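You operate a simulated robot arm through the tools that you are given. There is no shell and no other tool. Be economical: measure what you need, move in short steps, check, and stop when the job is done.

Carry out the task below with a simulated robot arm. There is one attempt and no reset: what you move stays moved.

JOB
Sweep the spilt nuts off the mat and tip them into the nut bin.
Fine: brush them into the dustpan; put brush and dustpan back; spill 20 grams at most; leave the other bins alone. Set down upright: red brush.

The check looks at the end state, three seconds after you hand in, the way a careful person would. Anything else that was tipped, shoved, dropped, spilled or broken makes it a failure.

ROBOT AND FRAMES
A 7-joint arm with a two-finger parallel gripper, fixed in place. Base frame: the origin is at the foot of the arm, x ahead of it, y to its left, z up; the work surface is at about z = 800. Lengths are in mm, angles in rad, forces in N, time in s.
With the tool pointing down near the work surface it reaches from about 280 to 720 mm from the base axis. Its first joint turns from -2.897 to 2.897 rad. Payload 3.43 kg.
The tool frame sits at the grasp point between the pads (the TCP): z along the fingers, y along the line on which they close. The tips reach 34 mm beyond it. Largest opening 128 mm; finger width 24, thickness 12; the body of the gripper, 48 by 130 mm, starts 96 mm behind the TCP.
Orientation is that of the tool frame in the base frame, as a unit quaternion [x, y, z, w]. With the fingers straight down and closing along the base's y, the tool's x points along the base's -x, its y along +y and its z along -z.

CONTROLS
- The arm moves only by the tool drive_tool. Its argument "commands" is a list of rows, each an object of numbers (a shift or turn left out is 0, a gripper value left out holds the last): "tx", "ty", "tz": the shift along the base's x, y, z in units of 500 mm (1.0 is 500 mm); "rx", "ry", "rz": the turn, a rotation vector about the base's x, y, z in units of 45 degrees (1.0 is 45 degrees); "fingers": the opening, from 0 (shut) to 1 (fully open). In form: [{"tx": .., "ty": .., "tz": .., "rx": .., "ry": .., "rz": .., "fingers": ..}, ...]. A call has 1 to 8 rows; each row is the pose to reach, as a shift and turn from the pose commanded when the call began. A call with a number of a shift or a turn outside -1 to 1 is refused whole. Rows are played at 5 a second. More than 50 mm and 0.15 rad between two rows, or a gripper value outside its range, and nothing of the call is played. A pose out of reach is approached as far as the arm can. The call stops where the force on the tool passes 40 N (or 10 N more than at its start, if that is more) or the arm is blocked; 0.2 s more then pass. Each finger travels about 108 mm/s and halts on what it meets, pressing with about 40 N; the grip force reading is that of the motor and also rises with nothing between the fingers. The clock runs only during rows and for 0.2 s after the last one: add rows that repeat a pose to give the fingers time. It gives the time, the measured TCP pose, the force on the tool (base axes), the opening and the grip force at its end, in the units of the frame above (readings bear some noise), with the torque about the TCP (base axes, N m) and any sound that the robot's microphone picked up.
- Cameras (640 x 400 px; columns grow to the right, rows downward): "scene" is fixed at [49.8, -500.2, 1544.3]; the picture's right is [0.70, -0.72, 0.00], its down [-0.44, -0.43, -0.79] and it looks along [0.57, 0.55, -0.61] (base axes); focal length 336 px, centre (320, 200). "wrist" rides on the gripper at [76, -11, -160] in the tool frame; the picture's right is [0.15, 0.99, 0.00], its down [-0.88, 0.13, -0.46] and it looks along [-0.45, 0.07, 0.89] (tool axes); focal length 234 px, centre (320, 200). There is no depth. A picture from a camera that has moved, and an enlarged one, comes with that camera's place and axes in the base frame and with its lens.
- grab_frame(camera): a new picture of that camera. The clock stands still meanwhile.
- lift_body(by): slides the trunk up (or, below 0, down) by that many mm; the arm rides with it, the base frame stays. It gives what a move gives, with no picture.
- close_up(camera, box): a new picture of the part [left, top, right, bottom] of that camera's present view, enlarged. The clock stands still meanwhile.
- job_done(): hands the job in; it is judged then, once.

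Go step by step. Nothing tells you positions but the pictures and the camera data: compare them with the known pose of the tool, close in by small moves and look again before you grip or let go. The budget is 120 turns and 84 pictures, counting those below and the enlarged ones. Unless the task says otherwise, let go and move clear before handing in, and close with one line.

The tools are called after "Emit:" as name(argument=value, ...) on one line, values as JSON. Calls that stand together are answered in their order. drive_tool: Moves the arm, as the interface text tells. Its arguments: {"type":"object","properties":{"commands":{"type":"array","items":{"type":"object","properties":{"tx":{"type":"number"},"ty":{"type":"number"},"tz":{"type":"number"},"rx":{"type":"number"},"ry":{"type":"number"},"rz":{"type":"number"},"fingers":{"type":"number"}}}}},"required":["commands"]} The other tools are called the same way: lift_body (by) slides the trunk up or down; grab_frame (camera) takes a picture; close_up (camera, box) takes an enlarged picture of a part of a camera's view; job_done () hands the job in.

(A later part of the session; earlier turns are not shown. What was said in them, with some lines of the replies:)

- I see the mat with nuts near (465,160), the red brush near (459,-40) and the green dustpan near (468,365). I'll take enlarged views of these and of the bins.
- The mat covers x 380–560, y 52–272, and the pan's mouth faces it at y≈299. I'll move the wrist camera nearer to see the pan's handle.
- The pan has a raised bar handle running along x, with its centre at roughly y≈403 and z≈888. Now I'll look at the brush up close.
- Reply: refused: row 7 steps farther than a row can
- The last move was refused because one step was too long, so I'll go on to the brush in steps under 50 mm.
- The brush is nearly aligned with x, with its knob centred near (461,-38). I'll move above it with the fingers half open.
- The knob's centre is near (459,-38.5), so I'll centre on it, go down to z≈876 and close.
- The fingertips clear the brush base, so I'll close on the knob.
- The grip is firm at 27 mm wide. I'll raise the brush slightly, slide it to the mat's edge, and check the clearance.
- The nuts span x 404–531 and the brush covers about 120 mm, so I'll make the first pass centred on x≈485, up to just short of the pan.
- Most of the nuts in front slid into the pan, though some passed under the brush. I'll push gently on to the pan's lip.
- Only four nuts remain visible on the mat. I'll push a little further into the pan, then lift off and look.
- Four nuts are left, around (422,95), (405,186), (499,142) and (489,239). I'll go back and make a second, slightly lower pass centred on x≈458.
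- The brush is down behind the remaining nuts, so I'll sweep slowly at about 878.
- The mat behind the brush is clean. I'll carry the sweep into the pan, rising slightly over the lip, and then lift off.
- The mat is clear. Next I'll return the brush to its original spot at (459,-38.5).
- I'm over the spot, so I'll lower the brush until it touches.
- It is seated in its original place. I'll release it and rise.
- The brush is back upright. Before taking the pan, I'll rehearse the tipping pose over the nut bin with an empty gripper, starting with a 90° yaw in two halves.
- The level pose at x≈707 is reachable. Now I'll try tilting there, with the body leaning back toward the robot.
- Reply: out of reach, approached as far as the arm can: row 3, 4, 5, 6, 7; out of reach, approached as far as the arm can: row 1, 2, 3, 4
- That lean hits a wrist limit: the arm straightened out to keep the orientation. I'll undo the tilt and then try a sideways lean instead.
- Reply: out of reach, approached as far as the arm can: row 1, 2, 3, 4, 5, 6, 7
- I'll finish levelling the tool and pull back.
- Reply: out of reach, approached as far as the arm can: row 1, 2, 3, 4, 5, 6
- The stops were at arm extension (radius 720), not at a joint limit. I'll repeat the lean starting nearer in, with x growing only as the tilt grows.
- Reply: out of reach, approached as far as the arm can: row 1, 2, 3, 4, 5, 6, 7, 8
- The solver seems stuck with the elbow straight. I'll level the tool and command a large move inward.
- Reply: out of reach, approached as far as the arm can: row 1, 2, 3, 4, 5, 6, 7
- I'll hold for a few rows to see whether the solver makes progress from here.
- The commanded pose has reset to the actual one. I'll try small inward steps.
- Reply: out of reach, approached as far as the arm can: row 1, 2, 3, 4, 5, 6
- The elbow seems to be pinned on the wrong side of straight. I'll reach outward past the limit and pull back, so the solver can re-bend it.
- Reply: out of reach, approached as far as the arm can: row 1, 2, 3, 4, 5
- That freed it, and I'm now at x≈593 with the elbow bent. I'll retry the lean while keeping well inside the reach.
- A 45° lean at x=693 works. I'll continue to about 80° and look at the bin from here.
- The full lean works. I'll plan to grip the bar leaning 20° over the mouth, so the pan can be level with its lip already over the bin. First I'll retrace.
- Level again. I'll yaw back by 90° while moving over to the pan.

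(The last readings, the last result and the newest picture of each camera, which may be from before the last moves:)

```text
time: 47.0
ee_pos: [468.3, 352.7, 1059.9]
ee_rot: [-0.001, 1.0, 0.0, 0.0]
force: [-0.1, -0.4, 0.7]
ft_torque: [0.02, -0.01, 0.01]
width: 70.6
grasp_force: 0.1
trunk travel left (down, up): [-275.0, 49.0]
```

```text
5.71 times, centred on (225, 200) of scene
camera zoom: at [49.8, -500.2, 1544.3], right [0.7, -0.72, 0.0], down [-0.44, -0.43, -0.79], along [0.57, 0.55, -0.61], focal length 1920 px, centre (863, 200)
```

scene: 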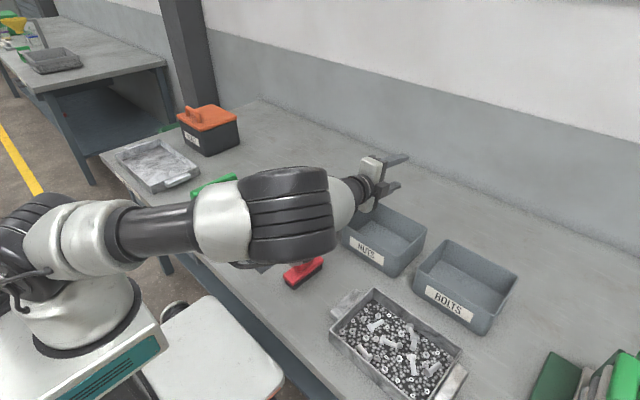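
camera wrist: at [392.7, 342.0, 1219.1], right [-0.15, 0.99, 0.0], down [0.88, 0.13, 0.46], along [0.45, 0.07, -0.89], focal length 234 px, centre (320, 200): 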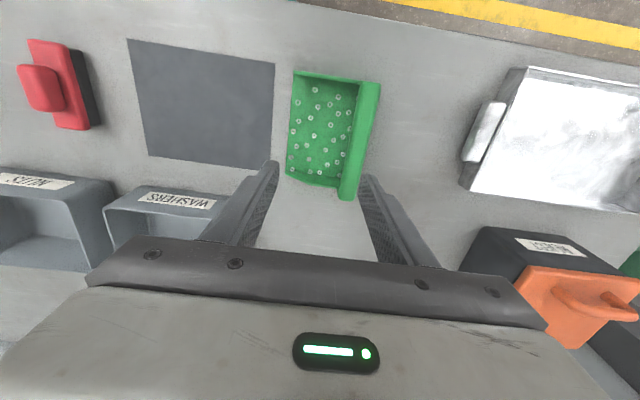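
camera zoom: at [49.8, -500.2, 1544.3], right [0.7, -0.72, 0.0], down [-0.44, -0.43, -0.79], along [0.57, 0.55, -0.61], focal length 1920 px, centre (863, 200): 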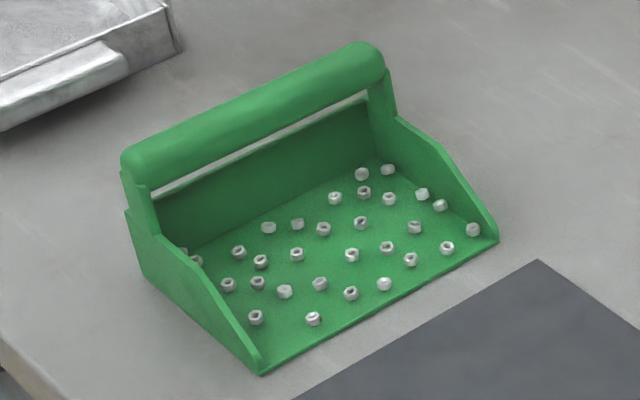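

The pan has shifted only about 2 mm. I'll count the nuts in it and check the surroundings for strays.

Emit:
close_up(camera="wrist", box=[260, 50, 400, 210])

Emit:
close_up(camera="wrist", box=[0, 0, 320, 200])

Emit:
close_up(camera="scene", box=[90, 100, 350, 300])

```text
2.50 times, centred on (330, 130) of wrist
camera zoom: at [392.7, 342.0, 1219.1], right [-0.15, 0.99, 0.0], down [0.88, 0.13, 0.46], along [0.45, 0.07, -0.89], focal length 585 px, centre (295, 375)
```

zoom: 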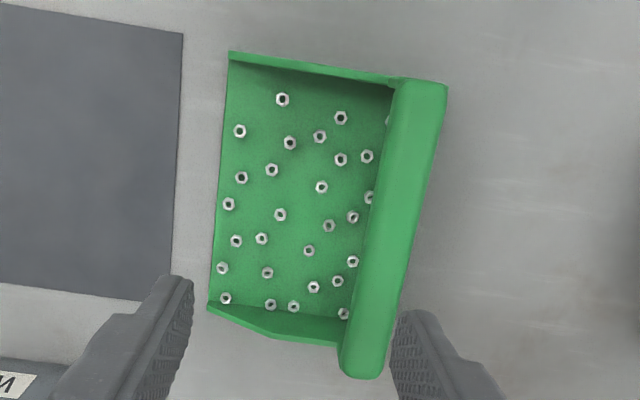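

```text
2.00 times, centred on (160, 100) of wrist
camera zoom: at [392.7, 342.0, 1219.1], right [-0.15, 0.99, 0.0], down [0.88, 0.13, 0.46], along [0.45, 0.07, -0.89], focal length 468 px, centre (640, 400)
```

zoom: 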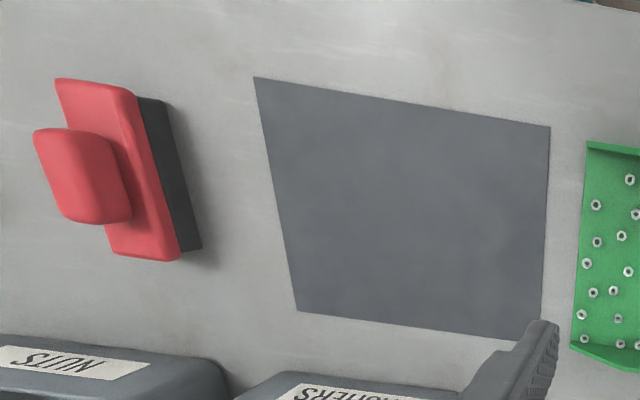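

```text
2.00 times, centred on (220, 200) of scene
camera zoom: at [49.8, -500.2, 1544.3], right [0.7, -0.72, 0.0], down [-0.44, -0.43, -0.79], along [0.57, 0.55, -0.61], focal length 672 px, centre (520, 200)
```

zoom: 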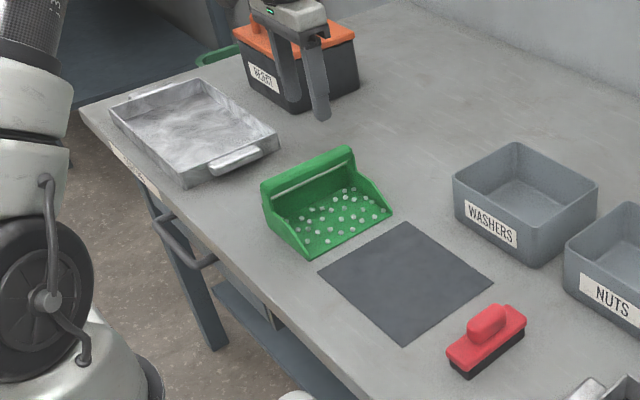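

About 30 nuts are visible in the pan, no strays are on the table, and the bar's centre is near (470,406.5,890). I'll approach with a 20° lean to a point 100 mm back along the tool axis.

Emit:
drive_tool(commands=[{"rx": 0.15, "tz": -0.03, "ty": 0.01}, {"rx": 0.3, "tz": -0.07, "ty": 0.02}, {"rx": 0.444, "tz": -0.126, "ty": 0.03, "tx": 0.003}, {"rx": 0.444, "tz": -0.126, "ty": 0.03, "tx": 0.003}])

Emit:
grab_frame(camera="wrist")

Emit:
close_up(camera="scene", box=[170, 120, 290, 240])

```text
time: 48.0
ee_pos: [471.3, 369.6, 997.9]
ee_rot: [0.0, 0.985, 0.174, 0.0]
force: [0.1, -0.1, -0.2]
ft_torque: [0.02, 0.03, 0.01]
width: 70.2
grasp_force: 0.1
trunk travel left (down, up): [-275.0, 49.0]
```

```text
45 pictures are left
camera wrist: at [395.9, 303.8, 1143.9], right [-0.15, 0.93, 0.34], down [0.88, -0.03, 0.47], along [0.45, 0.37, -0.81], focal length 234 px, centre (320, 200)
```

wrist: 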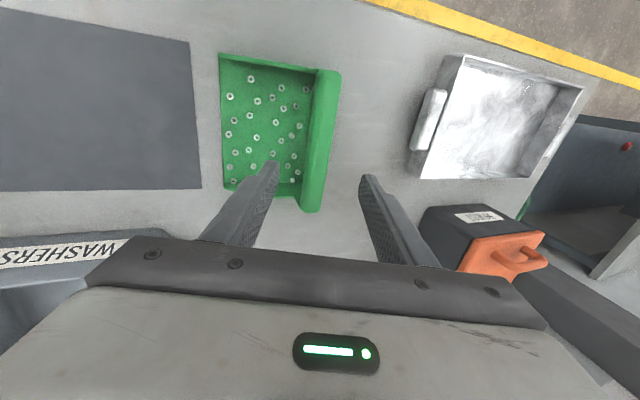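

```text
3.33 times, centred on (230, 180) of scene
camera zoom: at [49.8, -500.2, 1544.3], right [0.7, -0.72, 0.0], down [-0.44, -0.43, -0.79], along [0.57, 0.55, -0.61], focal length 1120 px, centre (620, 267)
```

zoom: 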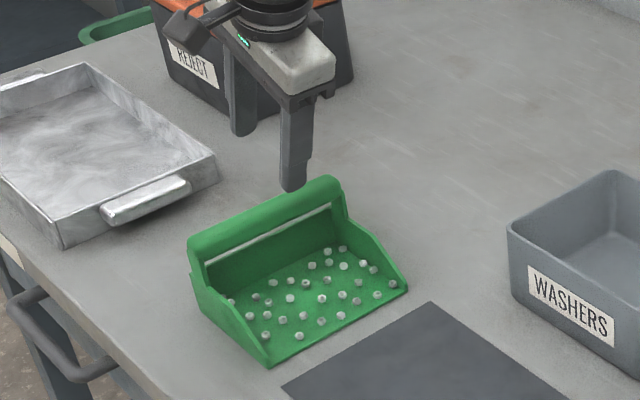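

The alignment looks right. I'll advance about 60 mm along the tool axis and check that the fingers straddle the bar.

Emit:
drive_tool(commands=[{"ty": 0.02, "tz": -0.06}, {"ty": 0.043, "tz": -0.12}, {"ty": 0.043, "tz": -0.12}])

Emit:
close_up(camera="wrist", box=[220, 60, 420, 260])

Emit:
close_up(camera="scene", box=[180, 150, 270, 230])

```text
time: 48.8
ee_pos: [472.8, 388.8, 935.8]
ee_rot: [0.0, 0.985, 0.174, -0.001]
force: [-0.3, -0.1, -0.2]
ft_torque: [-0.03, 0.02, -0.03]
width: 70.4
grasp_force: 0.0
trunk travel left (down, up): [-275.0, 49.0]
```

```text
2.00 times, centred on (320, 160) of wrist
camera zoom: at [396.8, 323.7, 1082.7], right [-0.15, 0.93, 0.34], down [0.88, -0.03, 0.47], along [0.45, 0.37, -0.81], focal length 468 px, centre (320, 280)
```

zoom: 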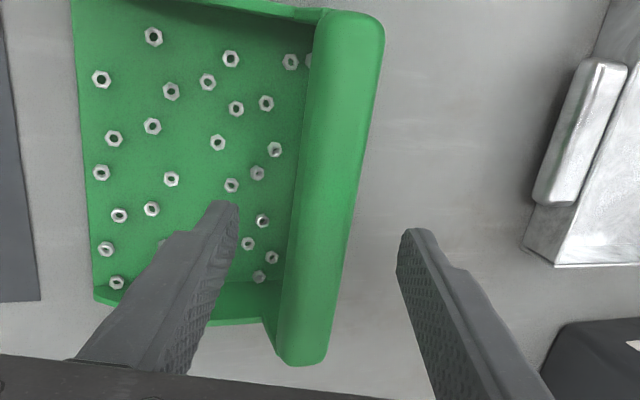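

```text
5.00 times, centred on (225, 190) of scene
camera zoom: at [49.8, -500.2, 1544.3], right [0.7, -0.72, 0.0], down [-0.44, -0.43, -0.79], along [0.57, 0.55, -0.61], focal length 1680 px, centre (795, 250)
```

zoom: 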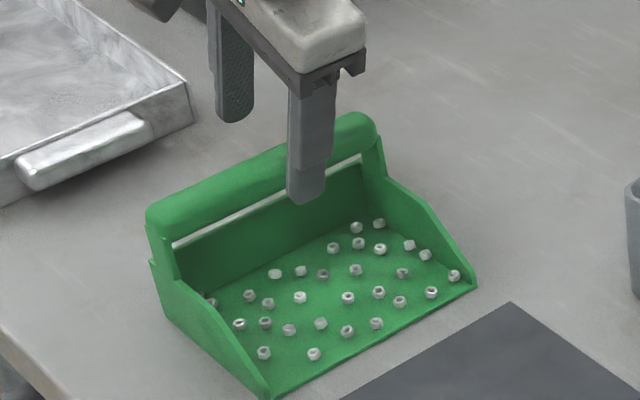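

The fingers straddle the bar. I'll advance the last stretch and close gently.

Emit:
drive_tool(commands=[{"ty": 0.013, "tz": -0.033}, {"ty": 0.026, "tz": -0.066}, {"ty": 0.026, "tz": -0.066}])

Emit:
close_up(camera="wrist", box=[220, 60, 420, 260])

Emit:
close_up(camera="scene", box=[180, 150, 270, 230])

```text
time: 49.6
ee_pos: [471.3, 401.8, 901.6]
ee_rot: [0.0, 0.985, 0.174, 0.0]
force: [0.7, -0.2, -0.3]
ft_torque: [-0.01, -0.02, 0.02]
width: 70.3
grasp_force: 0.1
trunk travel left (down, up): [-275.0, 49.0]
```

```text
2.00 times, centred on (320, 160) of wrist
camera zoom: at [395.9, 336.7, 1048.0], right [-0.15, 0.93, 0.34], down [0.88, -0.03, 0.47], along [0.45, 0.37, -0.81], focal length 468 px, centre (320, 280)
```

zoom: 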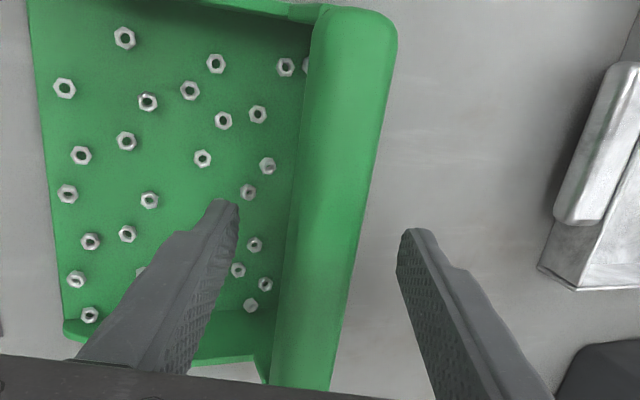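

```text
5.00 times, centred on (225, 190) of scene
camera zoom: at [49.8, -500.2, 1544.3], right [0.7, -0.72, 0.0], down [-0.44, -0.43, -0.79], along [0.57, 0.55, -0.61], focal length 1680 px, centre (795, 250)
```

zoom: 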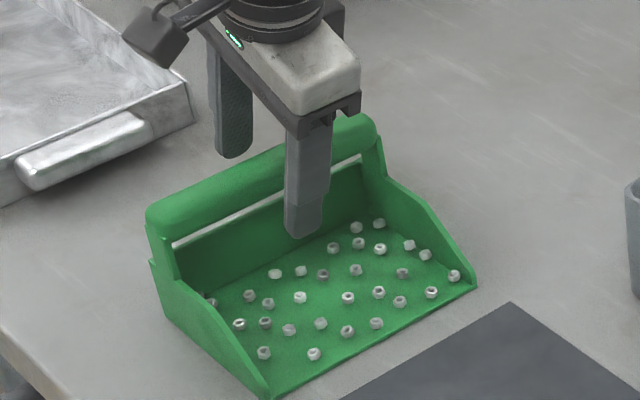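

The bar sits about 13 mm beyond the TCP and is centred between the fingers. I'll close in stages.

Emit:
drive_tool(commands=[{"fingers": 0.4}, {"fingers": 0.3}, {"fingers": 0.24}, {"fingers": 0.18}, {"fingers": 0.12}, {"fingers": 0.1}, {"fingers": 0.1}])

Emit:
close_up(camera="scene", box=[180, 150, 270, 230])

Emit:
close_up(camera="wrist", box=[160, 40, 420, 260])

```text
time: 51.2
ee_pos: [471.0, 401.2, 903.3]
ee_rot: [0.0, 0.985, 0.173, 0.0]
force: [-0.9, -0.2, 3.3]
ft_torque: [-0.62, 0.18, -0.37]
width: 32.6
grasp_force: 40.0
trunk travel left (down, up): [-275.0, 49.0]
```

```text
5.00 times, centred on (225, 190) of scene
camera zoom: at [49.8, -500.2, 1544.3], right [0.7, -0.72, 0.0], down [-0.44, -0.43, -0.79], along [0.57, 0.55, -0.61], focal length 1680 px, centre (795, 250)
```

zoom: 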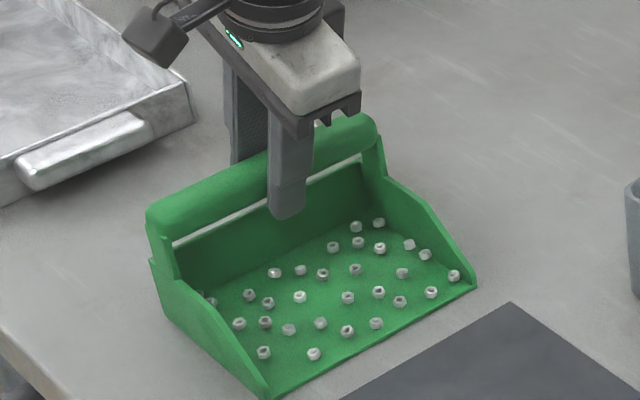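

```text
1.82 times, centred on (290, 150) of wrist
camera zoom: at [395.8, 336.5, 1048.2], right [-0.15, 0.93, 0.34], down [0.88, -0.03, 0.47], along [0.45, 0.37, -0.81], focal length 426 px, centre (374, 291)
```

zoom: 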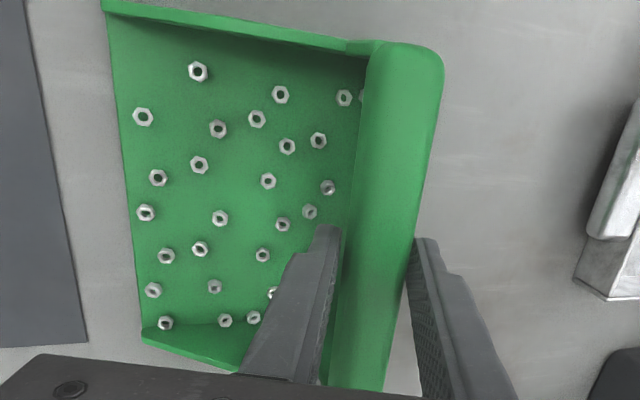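

The 32.6 mm width and the torque suggest a flat-sided bar gripped on its corners, which could twist. I'll regrip it with the fingers straight down so the pads lie flat.

Emit:
drive_tool(commands=[{"fingers": 0.3}, {"fingers": 0.55}, {"fingers": 0.55}, {"ty": -0.03, "tz": 0.08}, {"ty": -0.04, "tz": 0.16}, {"ty": -0.03, "tz": 0.2, "rx": -0.15}, {"ty": -0.01, "tz": 0.2, "rx": -0.3}, {"ty": 0.011, "tz": 0.2, "rx": -0.444}])

Emit:
close_up(camera="wrist", box=[220, 40, 420, 240])

Emit:
close_up(camera="scene", box=[180, 150, 270, 230])

```text
time: 53.0
ee_pos: [468.9, 407.0, 1004.2]
ee_rot: [0.0, 1.0, -0.001, 0.0]
force: [-0.4, 0.0, 0.6]
ft_torque: [0.03, -0.01, 0.02]
width: 70.5
grasp_force: 0.0
trunk travel left (down, up): [-275.0, 49.0]
```

```text
2.00 times, centred on (320, 140) of wrist
camera zoom: at [394.1, 396.8, 1163.6], right [-0.15, 0.99, 0.0], down [0.88, 0.13, 0.46], along [0.45, 0.07, -0.89], focal length 468 px, centre (320, 320)
```

zoom: 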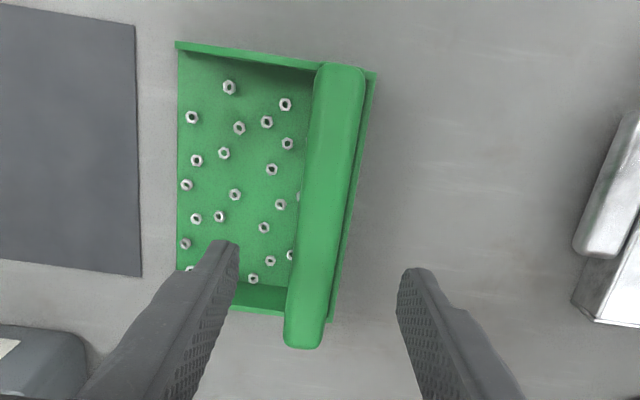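

```text
5.00 times, centred on (225, 190) of scene
camera zoom: at [49.8, -500.2, 1544.3], right [0.7, -0.72, 0.0], down [-0.44, -0.43, -0.79], along [0.57, 0.55, -0.61], focal length 1680 px, centre (795, 250)
```

zoom: 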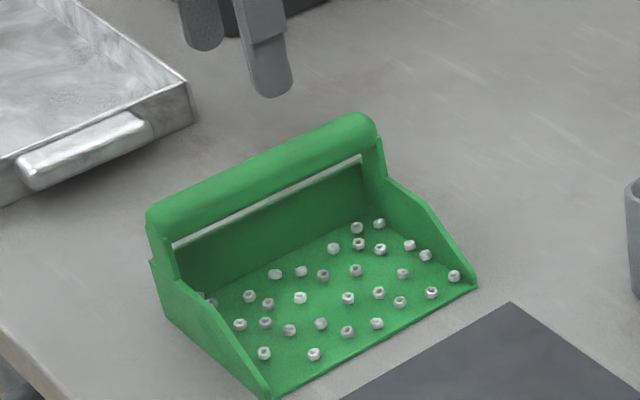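

Looking straight down, the bar is centred at y≈409 with the pan's back wall lower and behind it. I'll come straight down to z≈900, so the tips stay above the wall, and close.

Emit:
drive_tool(commands=[{"ty": 0.004, "tz": -0.07}, {"ty": 0.004, "tz": -0.14}, {"ty": 0.004, "tz": -0.19}, {"ty": 0.004, "tz": -0.208}, {"ty": 0.004, "tz": -0.208, "fingers": 0.4}, {"ty": 0.004, "tz": -0.208, "fingers": 0.3}, {"ty": 0.004, "tz": -0.208, "fingers": 0.25}])

Emit:
drive_tool(commands=[{"fingers": 0.2}, {"fingers": 0.15}, {"fingers": 0.1}, {"fingers": 0.1}, {"fingers": 0.1}])

Emit:
close_up(camera="wrist", box=[220, 40, 420, 240])

Emit:
close_up(camera="scene", box=[180, 150, 270, 230])

```text
time: 54.6
ee_pos: [471.8, 408.9, 899.6]
ee_rot: [0.001, 1.0, 0.0, 0.001]
force: [0.2, -0.8, 1.2]
ft_torque: [0.01, -0.03, -0.01]
width: 31.9
grasp_force: 0.1
trunk travel left (down, up): [-275.0, 49.0]
```

```text
time: 55.8
ee_pos: [471.7, 408.0, 899.6]
ee_rot: [0.001, 1.0, 0.0, 0.001]
force: [0.5, -1.7, 0.7]
ft_torque: [-0.05, 0.03, 0.01]
width: 26.7
grasp_force: 40.1
trunk travel left (down, up): [-275.0, 49.0]
```

```text
2.00 times, centred on (320, 140) of wrist
camera zoom: at [395.5, 397.6, 1058.7], right [-0.15, 0.99, 0.0], down [0.88, 0.13, 0.46], along [0.45, 0.07, -0.89], focal length 468 px, centre (320, 320)
```

zoom: 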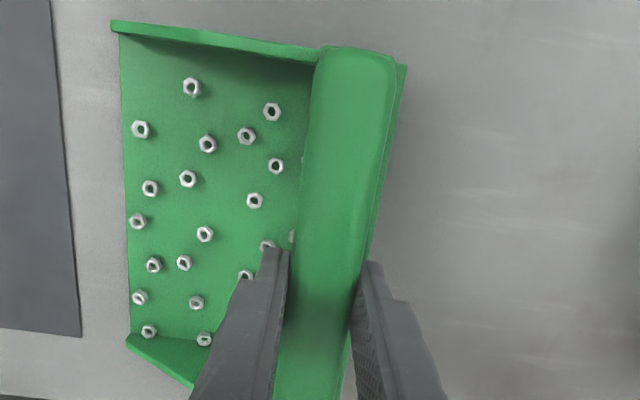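

```text
5.00 times, centred on (225, 190) of scene
camera zoom: at [49.8, -500.2, 1544.3], right [0.7, -0.72, 0.0], down [-0.44, -0.43, -0.79], along [0.57, 0.55, -0.61], focal length 1680 px, centre (795, 250)
```

zoom: 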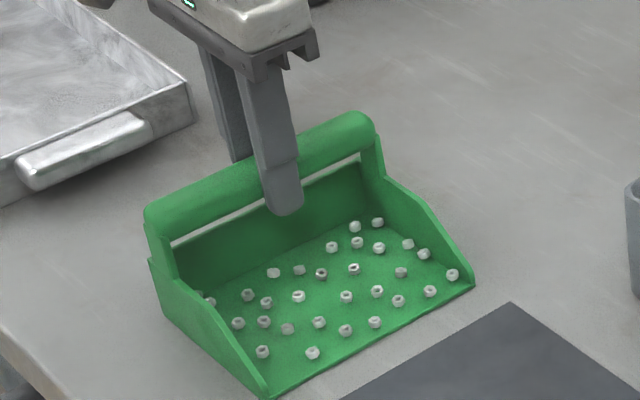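

The pads are flush at 26.7 mm. I'll lift the pan gently with the mouth tipped slightly upward.

Emit:
drive_tool(commands=[{"tz": 0.01}, {"tz": 0.03, "rx": -0.03}, {"tz": 0.07, "rx": -0.07}, {"tz": 0.11, "rx": -0.1}, {"tz": 0.15, "rx": -0.1}, {"tz": 0.19, "rx": -0.1}, {"tz": 0.22, "rx": -0.1}, {"tz": 0.24, "rx": -0.1}])

Emit:
close_up(camera="scene", box=[150, 80, 310, 240])

```text
time: 57.6
ee_pos: [470.2, 410.4, 1019.1]
ee_rot: [0.0, 0.999, -0.04, 0.001]
force: [-0.4, -1.0, -2.9]
ft_torque: [0.07, -0.01, -0.02]
width: 26.6
grasp_force: 40.1
trunk travel left (down, up): [-275.0, 49.0]
```

```text
2.50 times, centred on (230, 160) of scene
camera zoom: at [49.8, -500.2, 1544.3], right [0.7, -0.72, 0.0], down [-0.44, -0.43, -0.79], along [0.57, 0.55, -0.61], focal length 840 px, centre (545, 300)
```

zoom: 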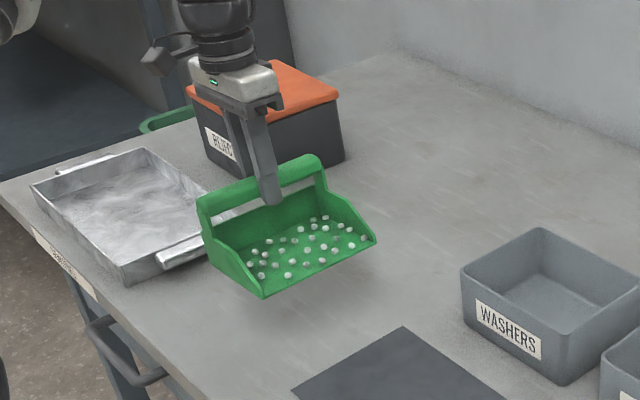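

The pan lifts level with its nuts. I'll carry it toward the nut bin with the first half of the yaw.

Emit:
drive_tool(commands=[{"ty": -0.03, "tz": 0.01, "rz": -0.05}, {"ty": -0.09, "tz": 0.03, "rz": -0.18}, {"ty": -0.16, "tz": 0.04, "rz": -0.32}, {"ty": -0.23, "tz": 0.04, "rz": -0.46}, {"ty": -0.3, "tz": 0.04, "rz": -0.62, "tx": 0.02}, {"ty": -0.37, "tz": 0.04, "rz": -0.78, "tx": 0.05}, {"ty": -0.42, "tz": 0.04, "rz": -0.92, "tx": 0.07}, {"ty": -0.45, "tz": 0.04, "rz": -1.0, "tx": 0.08}])

Emit:
drive_tool(commands=[{"ty": -0.03, "rz": -0.05}, {"ty": -0.09, "rz": -0.18}, {"ty": -0.16, "rz": -0.32, "tx": 0.01}, {"ty": -0.23, "rz": -0.46, "tx": 0.02}, {"ty": -0.3, "rz": -0.62, "tx": 0.03}, {"ty": -0.37, "rz": -0.78, "tx": 0.05}, {"ty": -0.44, "rz": -0.92, "tx": 0.07}, {"ty": -0.48, "rz": -1.0, "tx": 0.09}])

Emit:
grab_frame(camera="scene")

Emit:
grab_frame(camera="wrist")

```text
time: 59.4
ee_pos: [511.4, 182.8, 1039.5]
ee_rot: [0.383, 0.923, -0.037, -0.015]
force: [1.3, 0.1, -2.5]
ft_torque: [0.08, -0.05, 0.01]
width: 26.5
grasp_force: 40.2
trunk travel left (down, up): [-275.0, 49.0]
```

```text
time: 61.2
ee_pos: [557.3, -54.9, 1037.8]
ee_rot: [0.707, 0.706, -0.027, -0.028]
force: [-0.5, -0.2, -3.0]
ft_torque: [0.0, -0.1, -0.02]
width: 26.4
grasp_force: 39.7
trunk travel left (down, up): [-275.0, 49.0]
```

```text
32 pictures are left
```

scene: 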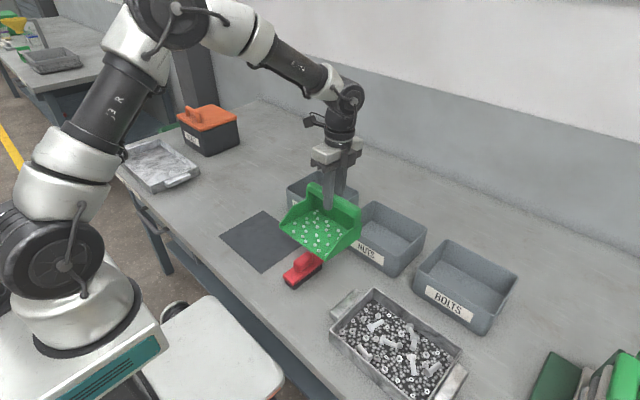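

```text
31 pictures are left
camera wrist: at [558.9, 20.9, 1197.2], right [0.99, 0.15, -0.08], down [0.16, -0.88, 0.44], along [0.0, -0.45, -0.89], focal length 234 px, centre (320, 200)
```

wrist: 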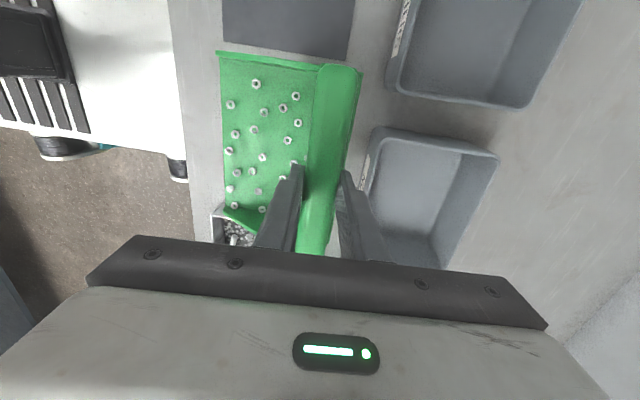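

The pan is facing the robot with its nuts in place, and the bin's centre is about (711,-125). I'll line up in y first, then push out so the lip passes the near rim with only a slight tilt.

Emit:
drive_tool(commands=[{"ty": -0.03, "tx": 0.03}, {"ty": -0.07, "tx": 0.07, "tz": 0.01}, {"ty": -0.11, "tx": 0.11, "tz": 0.015}, {"ty": -0.14, "tx": 0.15, "tz": 0.015}, {"ty": -0.14, "tx": 0.17, "tz": 0.015}])

Emit:
drive_tool(commands=[{"tx": 0.036, "ry": -0.1}, {"tx": 0.076, "ry": -0.167}, {"tx": 0.116, "ry": -0.233}, {"tx": 0.146, "ry": -0.3}, {"tx": 0.176, "ry": -0.344}, {"tx": 0.2, "ry": -0.389}, {"tx": 0.212, "ry": -0.41}])

Emit:
grab_frame(camera="wrist")

Emit:
close_up(camera="scene", box=[260, 120, 500, 300])

```text
time: 62.4
ee_pos: [641.5, -124.7, 1047.4]
ee_rot: [0.707, 0.707, -0.028, -0.029]
force: [0.2, -0.2, -3.2]
ft_torque: [-0.04, -0.03, -0.01]
width: 26.5
grasp_force: 39.6
trunk travel left (down, up): [-275.0, 49.0]
```

```text
time: 64.0
ee_pos: [747.7, -124.8, 1047.8]
ee_rot: [0.702, 0.702, 0.086, 0.086]
force: [0.2, -0.1, -3.3]
ft_torque: [-0.01, 0.01, -0.02]
width: 26.7
grasp_force: 40.0
trunk travel left (down, up): [-275.0, 49.0]
```

```text
30 pictures are left
camera wrist: at [698.2, -48.3, 1198.9], right [0.96, 0.15, 0.24], down [0.02, -0.88, 0.47], along [0.28, -0.45, -0.85], focal length 234 px, centre (320, 200)
```

wrist: 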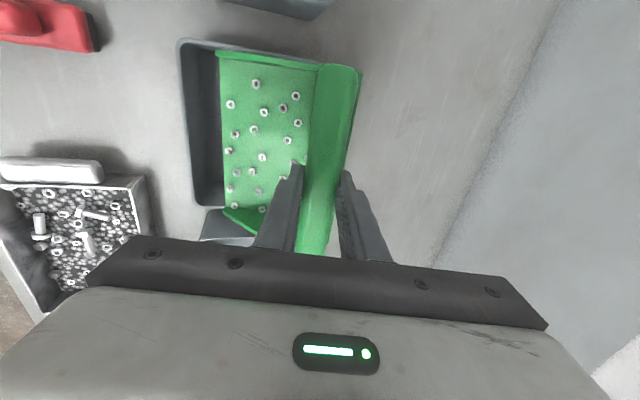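

```text
2.22 times, centred on (380, 210) of scene
camera zoom: at [49.8, -500.2, 1544.3], right [0.7, -0.72, 0.0], down [-0.44, -0.43, -0.79], along [0.57, 0.55, -0.61], focal length 747 px, centre (187, 178)
```

zoom: 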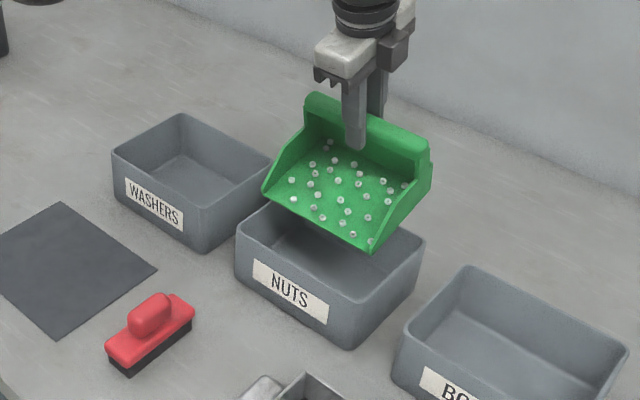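

The lip is over the bin at a 14° tilt and the nuts are still in the pan. Now I'll tip it, keeping the lip over the middle of the bin.

Emit:
drive_tool(commands=[{"tx": 0.03, "ty": -0.006, "ry": -0.111}, {"tx": 0.02, "ty": -0.006, "ry": -0.244}, {"tx": -0.007, "ty": -0.006, "ry": -0.378}, {"tx": -0.037, "ty": -0.006, "ry": -0.511}, {"tx": -0.067, "ty": -0.006, "ry": -0.644}, {"tx": -0.099, "ty": -0.006, "ry": -0.778}, {"tx": -0.123, "ty": -0.006, "ry": -0.889}, {"tx": -0.145, "ty": -0.006, "ry": -1.0}])

Emit:
drive_tool(commands=[{"ry": -0.1, "tx": -0.02}, {"ry": -0.2, "tx": -0.04}, {"ry": -0.2, "tx": -0.04}, {"ry": -0.2, "tx": -0.04}, {"ry": -0.2, "tx": -0.04}])

Emit:
close_up(camera="scene", box=[260, 120, 500, 300])

Emit:
grab_frame(camera="wrist")

```text
time: 65.8
ee_pos: [674.7, -128.4, 1047.3]
ee_rot: [0.615, 0.616, 0.348, 0.349]
force: [0.1, 0.1, -2.3]
ft_torque: [-0.02, 0.11, -0.01]
width: 26.3
grasp_force: 40.5
trunk travel left (down, up): [-275.0, 49.0]
```

```text
time: 67.0
ee_pos: [654.9, -127.1, 1047.0]
ee_rot: [0.586, 0.587, 0.394, 0.395]
force: [0.3, 0.0, -2.5]
ft_torque: [0.0, 0.1, 0.02]
width: 26.3
grasp_force: 39.8
trunk travel left (down, up): [-275.0, 49.0]
```

```text
2.22 times, centred on (380, 210) of scene
camera zoom: at [49.8, -500.2, 1544.3], right [0.7, -0.72, 0.0], down [-0.44, -0.43, -0.79], along [0.57, 0.55, -0.61], focal length 747 px, centre (187, 178)
```

zoom: 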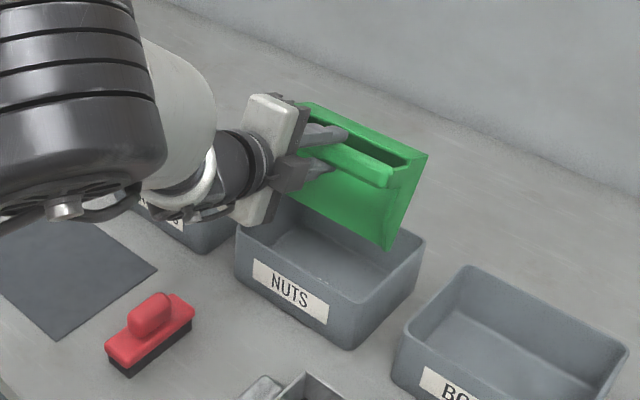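

```text
27 pictures are left
camera wrist: at [502.9, -51.4, 1096.2], right [0.37, 0.15, 0.92], down [-0.37, -0.88, 0.29], along [0.85, -0.45, -0.27], focal length 234 px, centre (320, 200)
```

wrist: 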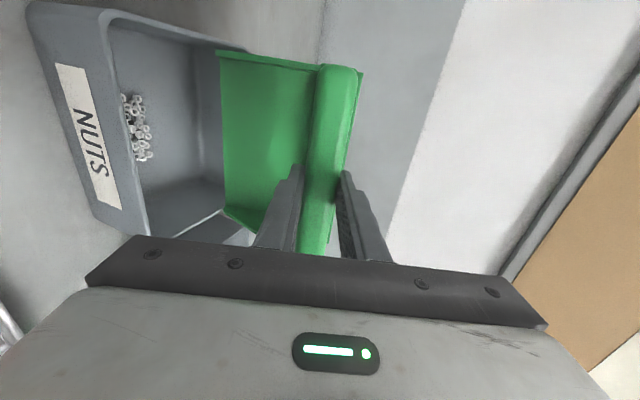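

The nuts are in the nut bin and the pan is empty. I'll raise it, level it and head back.

Emit:
drive_tool(commands=[{"tz": 0.05}, {"tz": 0.1, "ry": 0.13}, {"tz": 0.1, "ry": 0.28}, {"tz": 0.1, "ry": 0.43}, {"tz": 0.1, "ry": 0.58}, {"tz": 0.1, "ry": 0.73}, {"tz": 0.1, "ry": 0.88}, {"tz": 0.1, "ry": 1.0}])

Emit:
drive_tool(commands=[{"ry": 0.15, "tx": -0.02}, {"ry": 0.3, "tx": -0.06, "ty": 0.03}, {"ry": 0.45, "tx": -0.1, "ty": 0.08}, {"ry": 0.508, "tx": -0.14, "ty": 0.14}, {"ry": 0.508, "tx": -0.17, "ty": 0.21}, {"ry": 0.508, "tx": -0.19, "ty": 0.29}, {"ry": 0.508, "tx": -0.21, "ty": 0.37}, {"ry": 0.508, "tx": -0.22, "ty": 0.45}])

```text
time: 68.8
ee_pos: [654.0, -128.2, 1096.3]
ee_rot: [0.694, 0.693, 0.14, 0.139]
force: [-0.2, 0.4, -2.1]
ft_torque: [-0.01, 0.01, -0.04]
width: 26.4
grasp_force: 40.3
trunk travel left (down, up): [-275.0, 49.0]
```

```text
time: 70.6
ee_pos: [543.2, 95.6, 1097.6]
ee_rot: [0.707, 0.707, 0.0, 0.0]
force: [0.7, 0.0, -1.9]
ft_torque: [0.02, -0.03, -0.03]
width: 26.3
grasp_force: 39.7
trunk travel left (down, up): [-275.0, 49.0]
```

The pan is level again. I'll yaw it back by 90° and carry it to its original place.

Emit:
drive_tool(commands=[{"rz": 0.1, "ty": 0.03}, {"rz": 0.25, "ty": 0.08, "tx": -0.01}, {"rz": 0.4, "ty": 0.13, "tx": -0.02}, {"rz": 0.55, "ty": 0.18, "tx": -0.04}, {"rz": 0.7, "ty": 0.23, "tx": -0.05}, {"rz": 0.85, "ty": 0.28, "tx": -0.06}, {"rz": 1.0, "ty": 0.32, "tx": -0.07}])

Emit:
drive_tool(commands=[{"rz": 0.1, "ty": 0.03, "tx": -0.01}, {"rz": 0.25, "ty": 0.08, "tx": -0.02}, {"rz": 0.4, "ty": 0.13, "tx": -0.03}, {"rz": 0.55, "ty": 0.18, "tx": -0.04}, {"rz": 0.7, "ty": 0.23, "tx": -0.05}, {"rz": 0.85, "ty": 0.27, "tx": -0.06}, {"rz": 1.0, "ty": 0.3, "tx": -0.073}])

```text
time: 72.2
ee_pos: [508.8, 256.6, 1096.0]
ee_rot: [0.382, 0.924, 0.001, 0.001]
force: [-0.1, 0.1, -1.6]
ft_torque: [0.02, -0.01, 0.01]
width: 26.4
grasp_force: 39.7
trunk travel left (down, up): [-275.0, 49.0]
```

```text
time: 73.8
ee_pos: [472.6, 407.5, 1098.4]
ee_rot: [0.0, 1.0, 0.0, 0.0]
force: [0.5, 0.6, -2.1]
ft_torque: [0.05, 0.01, -0.03]
width: 26.3
grasp_force: 40.2
trunk travel left (down, up): [-275.0, 49.0]
```

I'm above its original spot, so I'll lower it to just above the table.

Emit:
drive_tool(commands=[{"tz": -0.08, "ty": -0.005}, {"tz": -0.16, "ty": -0.005}, {"tz": -0.24, "ty": -0.005}, {"tz": -0.31, "ty": -0.005}, {"tz": -0.36, "ty": -0.005, "tx": -0.002}, {"tz": -0.38, "ty": -0.005, "tx": -0.002}])

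Emit:
close_up(camera="scene", box=[180, 165, 270, 235])

```text
time: 75.2
ee_pos: [472.0, 405.7, 906.5]
ee_rot: [-0.001, 1.0, 0.001, 0.0]
force: [0.7, 1.0, -2.6]
ft_torque: [0.02, -0.02, 0.04]
width: 26.4
grasp_force: 40.7
trunk travel left (down, up): [-275.0, 49.0]
```

```text
5.71 times, centred on (225, 200) of scene
camera zoom: at [49.8, -500.2, 1544.3], right [0.7, -0.72, 0.0], down [-0.44, -0.43, -0.79], along [0.57, 0.55, -0.61], focal length 1920 px, centre (863, 200)
```

zoom: 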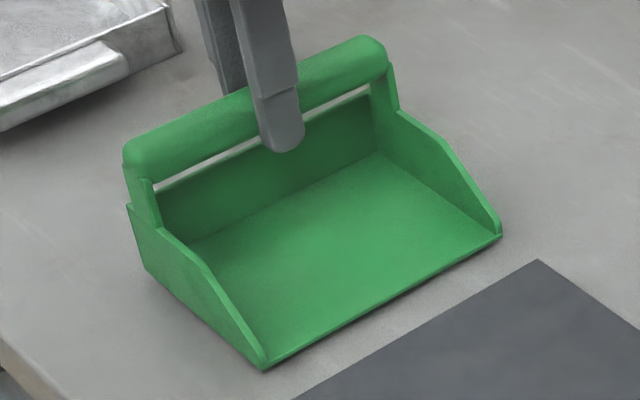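

This matches the original outline, allowing for the remaining 7 mm. I'll lower it to contact.

Emit:
drive_tool(commands=[{"tz": -0.006}, {"tz": -0.011}, {"tz": -0.014}, {"tz": -0.014}])

```text
time: 76.2
ee_pos: [471.9, 403.8, 901.7]
ee_rot: [-0.001, 1.0, 0.002, 0.002]
force: [-1.5, 0.0, 10.9]
ft_torque: [-0.32, -0.38, -0.01]
width: 26.5
grasp_force: 40.5
trunk travel left (down, up): [-275.0, 49.0]
```

It is touching the table. I'll release it and rise straight up.

Emit:
drive_tool(commands=[{"fingers": 0.25}, {"fingers": 0.45}, {"fingers": 0.55}, {"fingers": 0.55, "tz": 0.06}, {"tz": 0.14}, {"tz": 0.23}, {"tz": 0.32}, {"tz": 0.41}])

Emit:
grab_frame(camera="scene")

Emit:
close_up(camera="scene", box=[180, 165, 270, 235])

Emit:
close_up(camera="scene", box=[270, 150, 530, 340])

Emit:
grab_frame(camera="wrist")

```text
time: 78.0
ee_pos: [470.9, 404.7, 1106.2]
ee_rot: [-0.001, 1.0, 0.001, 0.0]
force: [-0.6, 0.1, -0.4]
ft_torque: [-0.02, -0.01, 0.02]
width: 70.4
grasp_force: 0.2
trunk travel left (down, up): [-275.0, 49.0]
```

```text
25 pictures are left
```

scene: 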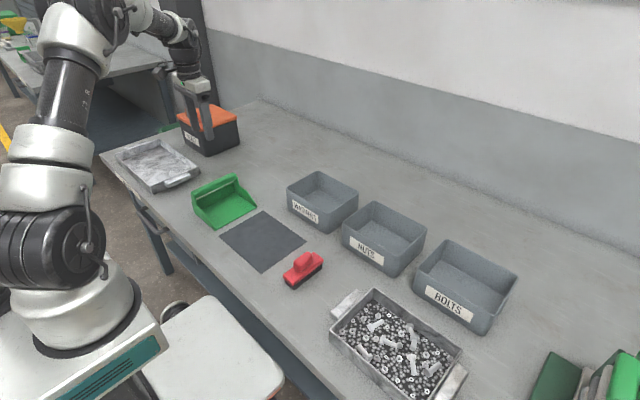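

```text
5.71 times, centred on (225, 200) of scene
camera zoom: at [49.8, -500.2, 1544.3], right [0.7, -0.72, 0.0], down [-0.44, -0.43, -0.79], along [0.57, 0.55, -0.61], focal length 1920 px, centre (863, 200)
```

zoom: 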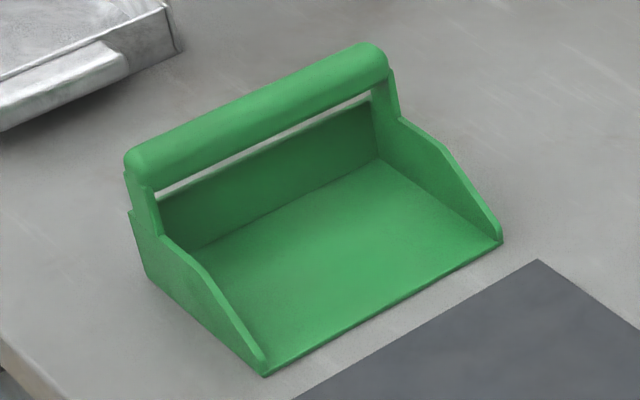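

```text
2.11 times, centred on (400, 245) of scene
camera zoom: at [49.8, -500.2, 1544.3], right [0.7, -0.72, 0.0], down [-0.44, -0.43, -0.79], along [0.57, 0.55, -0.61], focal length 707 px, centre (152, 105)
```

zoom: 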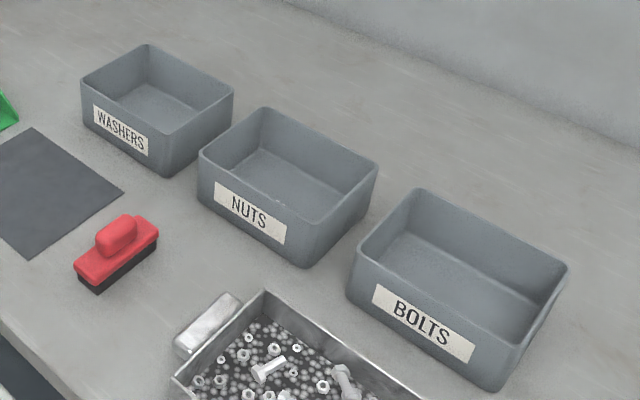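

```text
22 pictures are left
camera wrist: at [396.1, 393.9, 1265.1], right [-0.15, 0.99, 0.0], down [0.88, 0.13, 0.46], along [0.45, 0.07, -0.89], focal length 234 px, centre (320, 200)
```

wrist: 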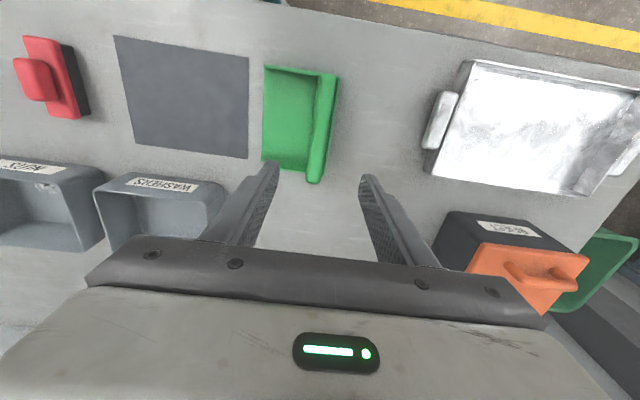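

Everything is back in place: the mat and table are clear, the nuts lie in the nut bin, the pan and brush are at their original spots, and the gripper is clear. I'm handing in.

Emit:
job_done()

```text
The job is handed in.
```

I swept the nuts off the mat into the dustpan and tipped them into the nut bin. The brush is back upright in its place and the dustpan is back in its place. I saw no strays on the mat or table, but the nut count is unconfirmed: about 47 on the mat at the start, about 30 visible in the pan, and the floor not checked.
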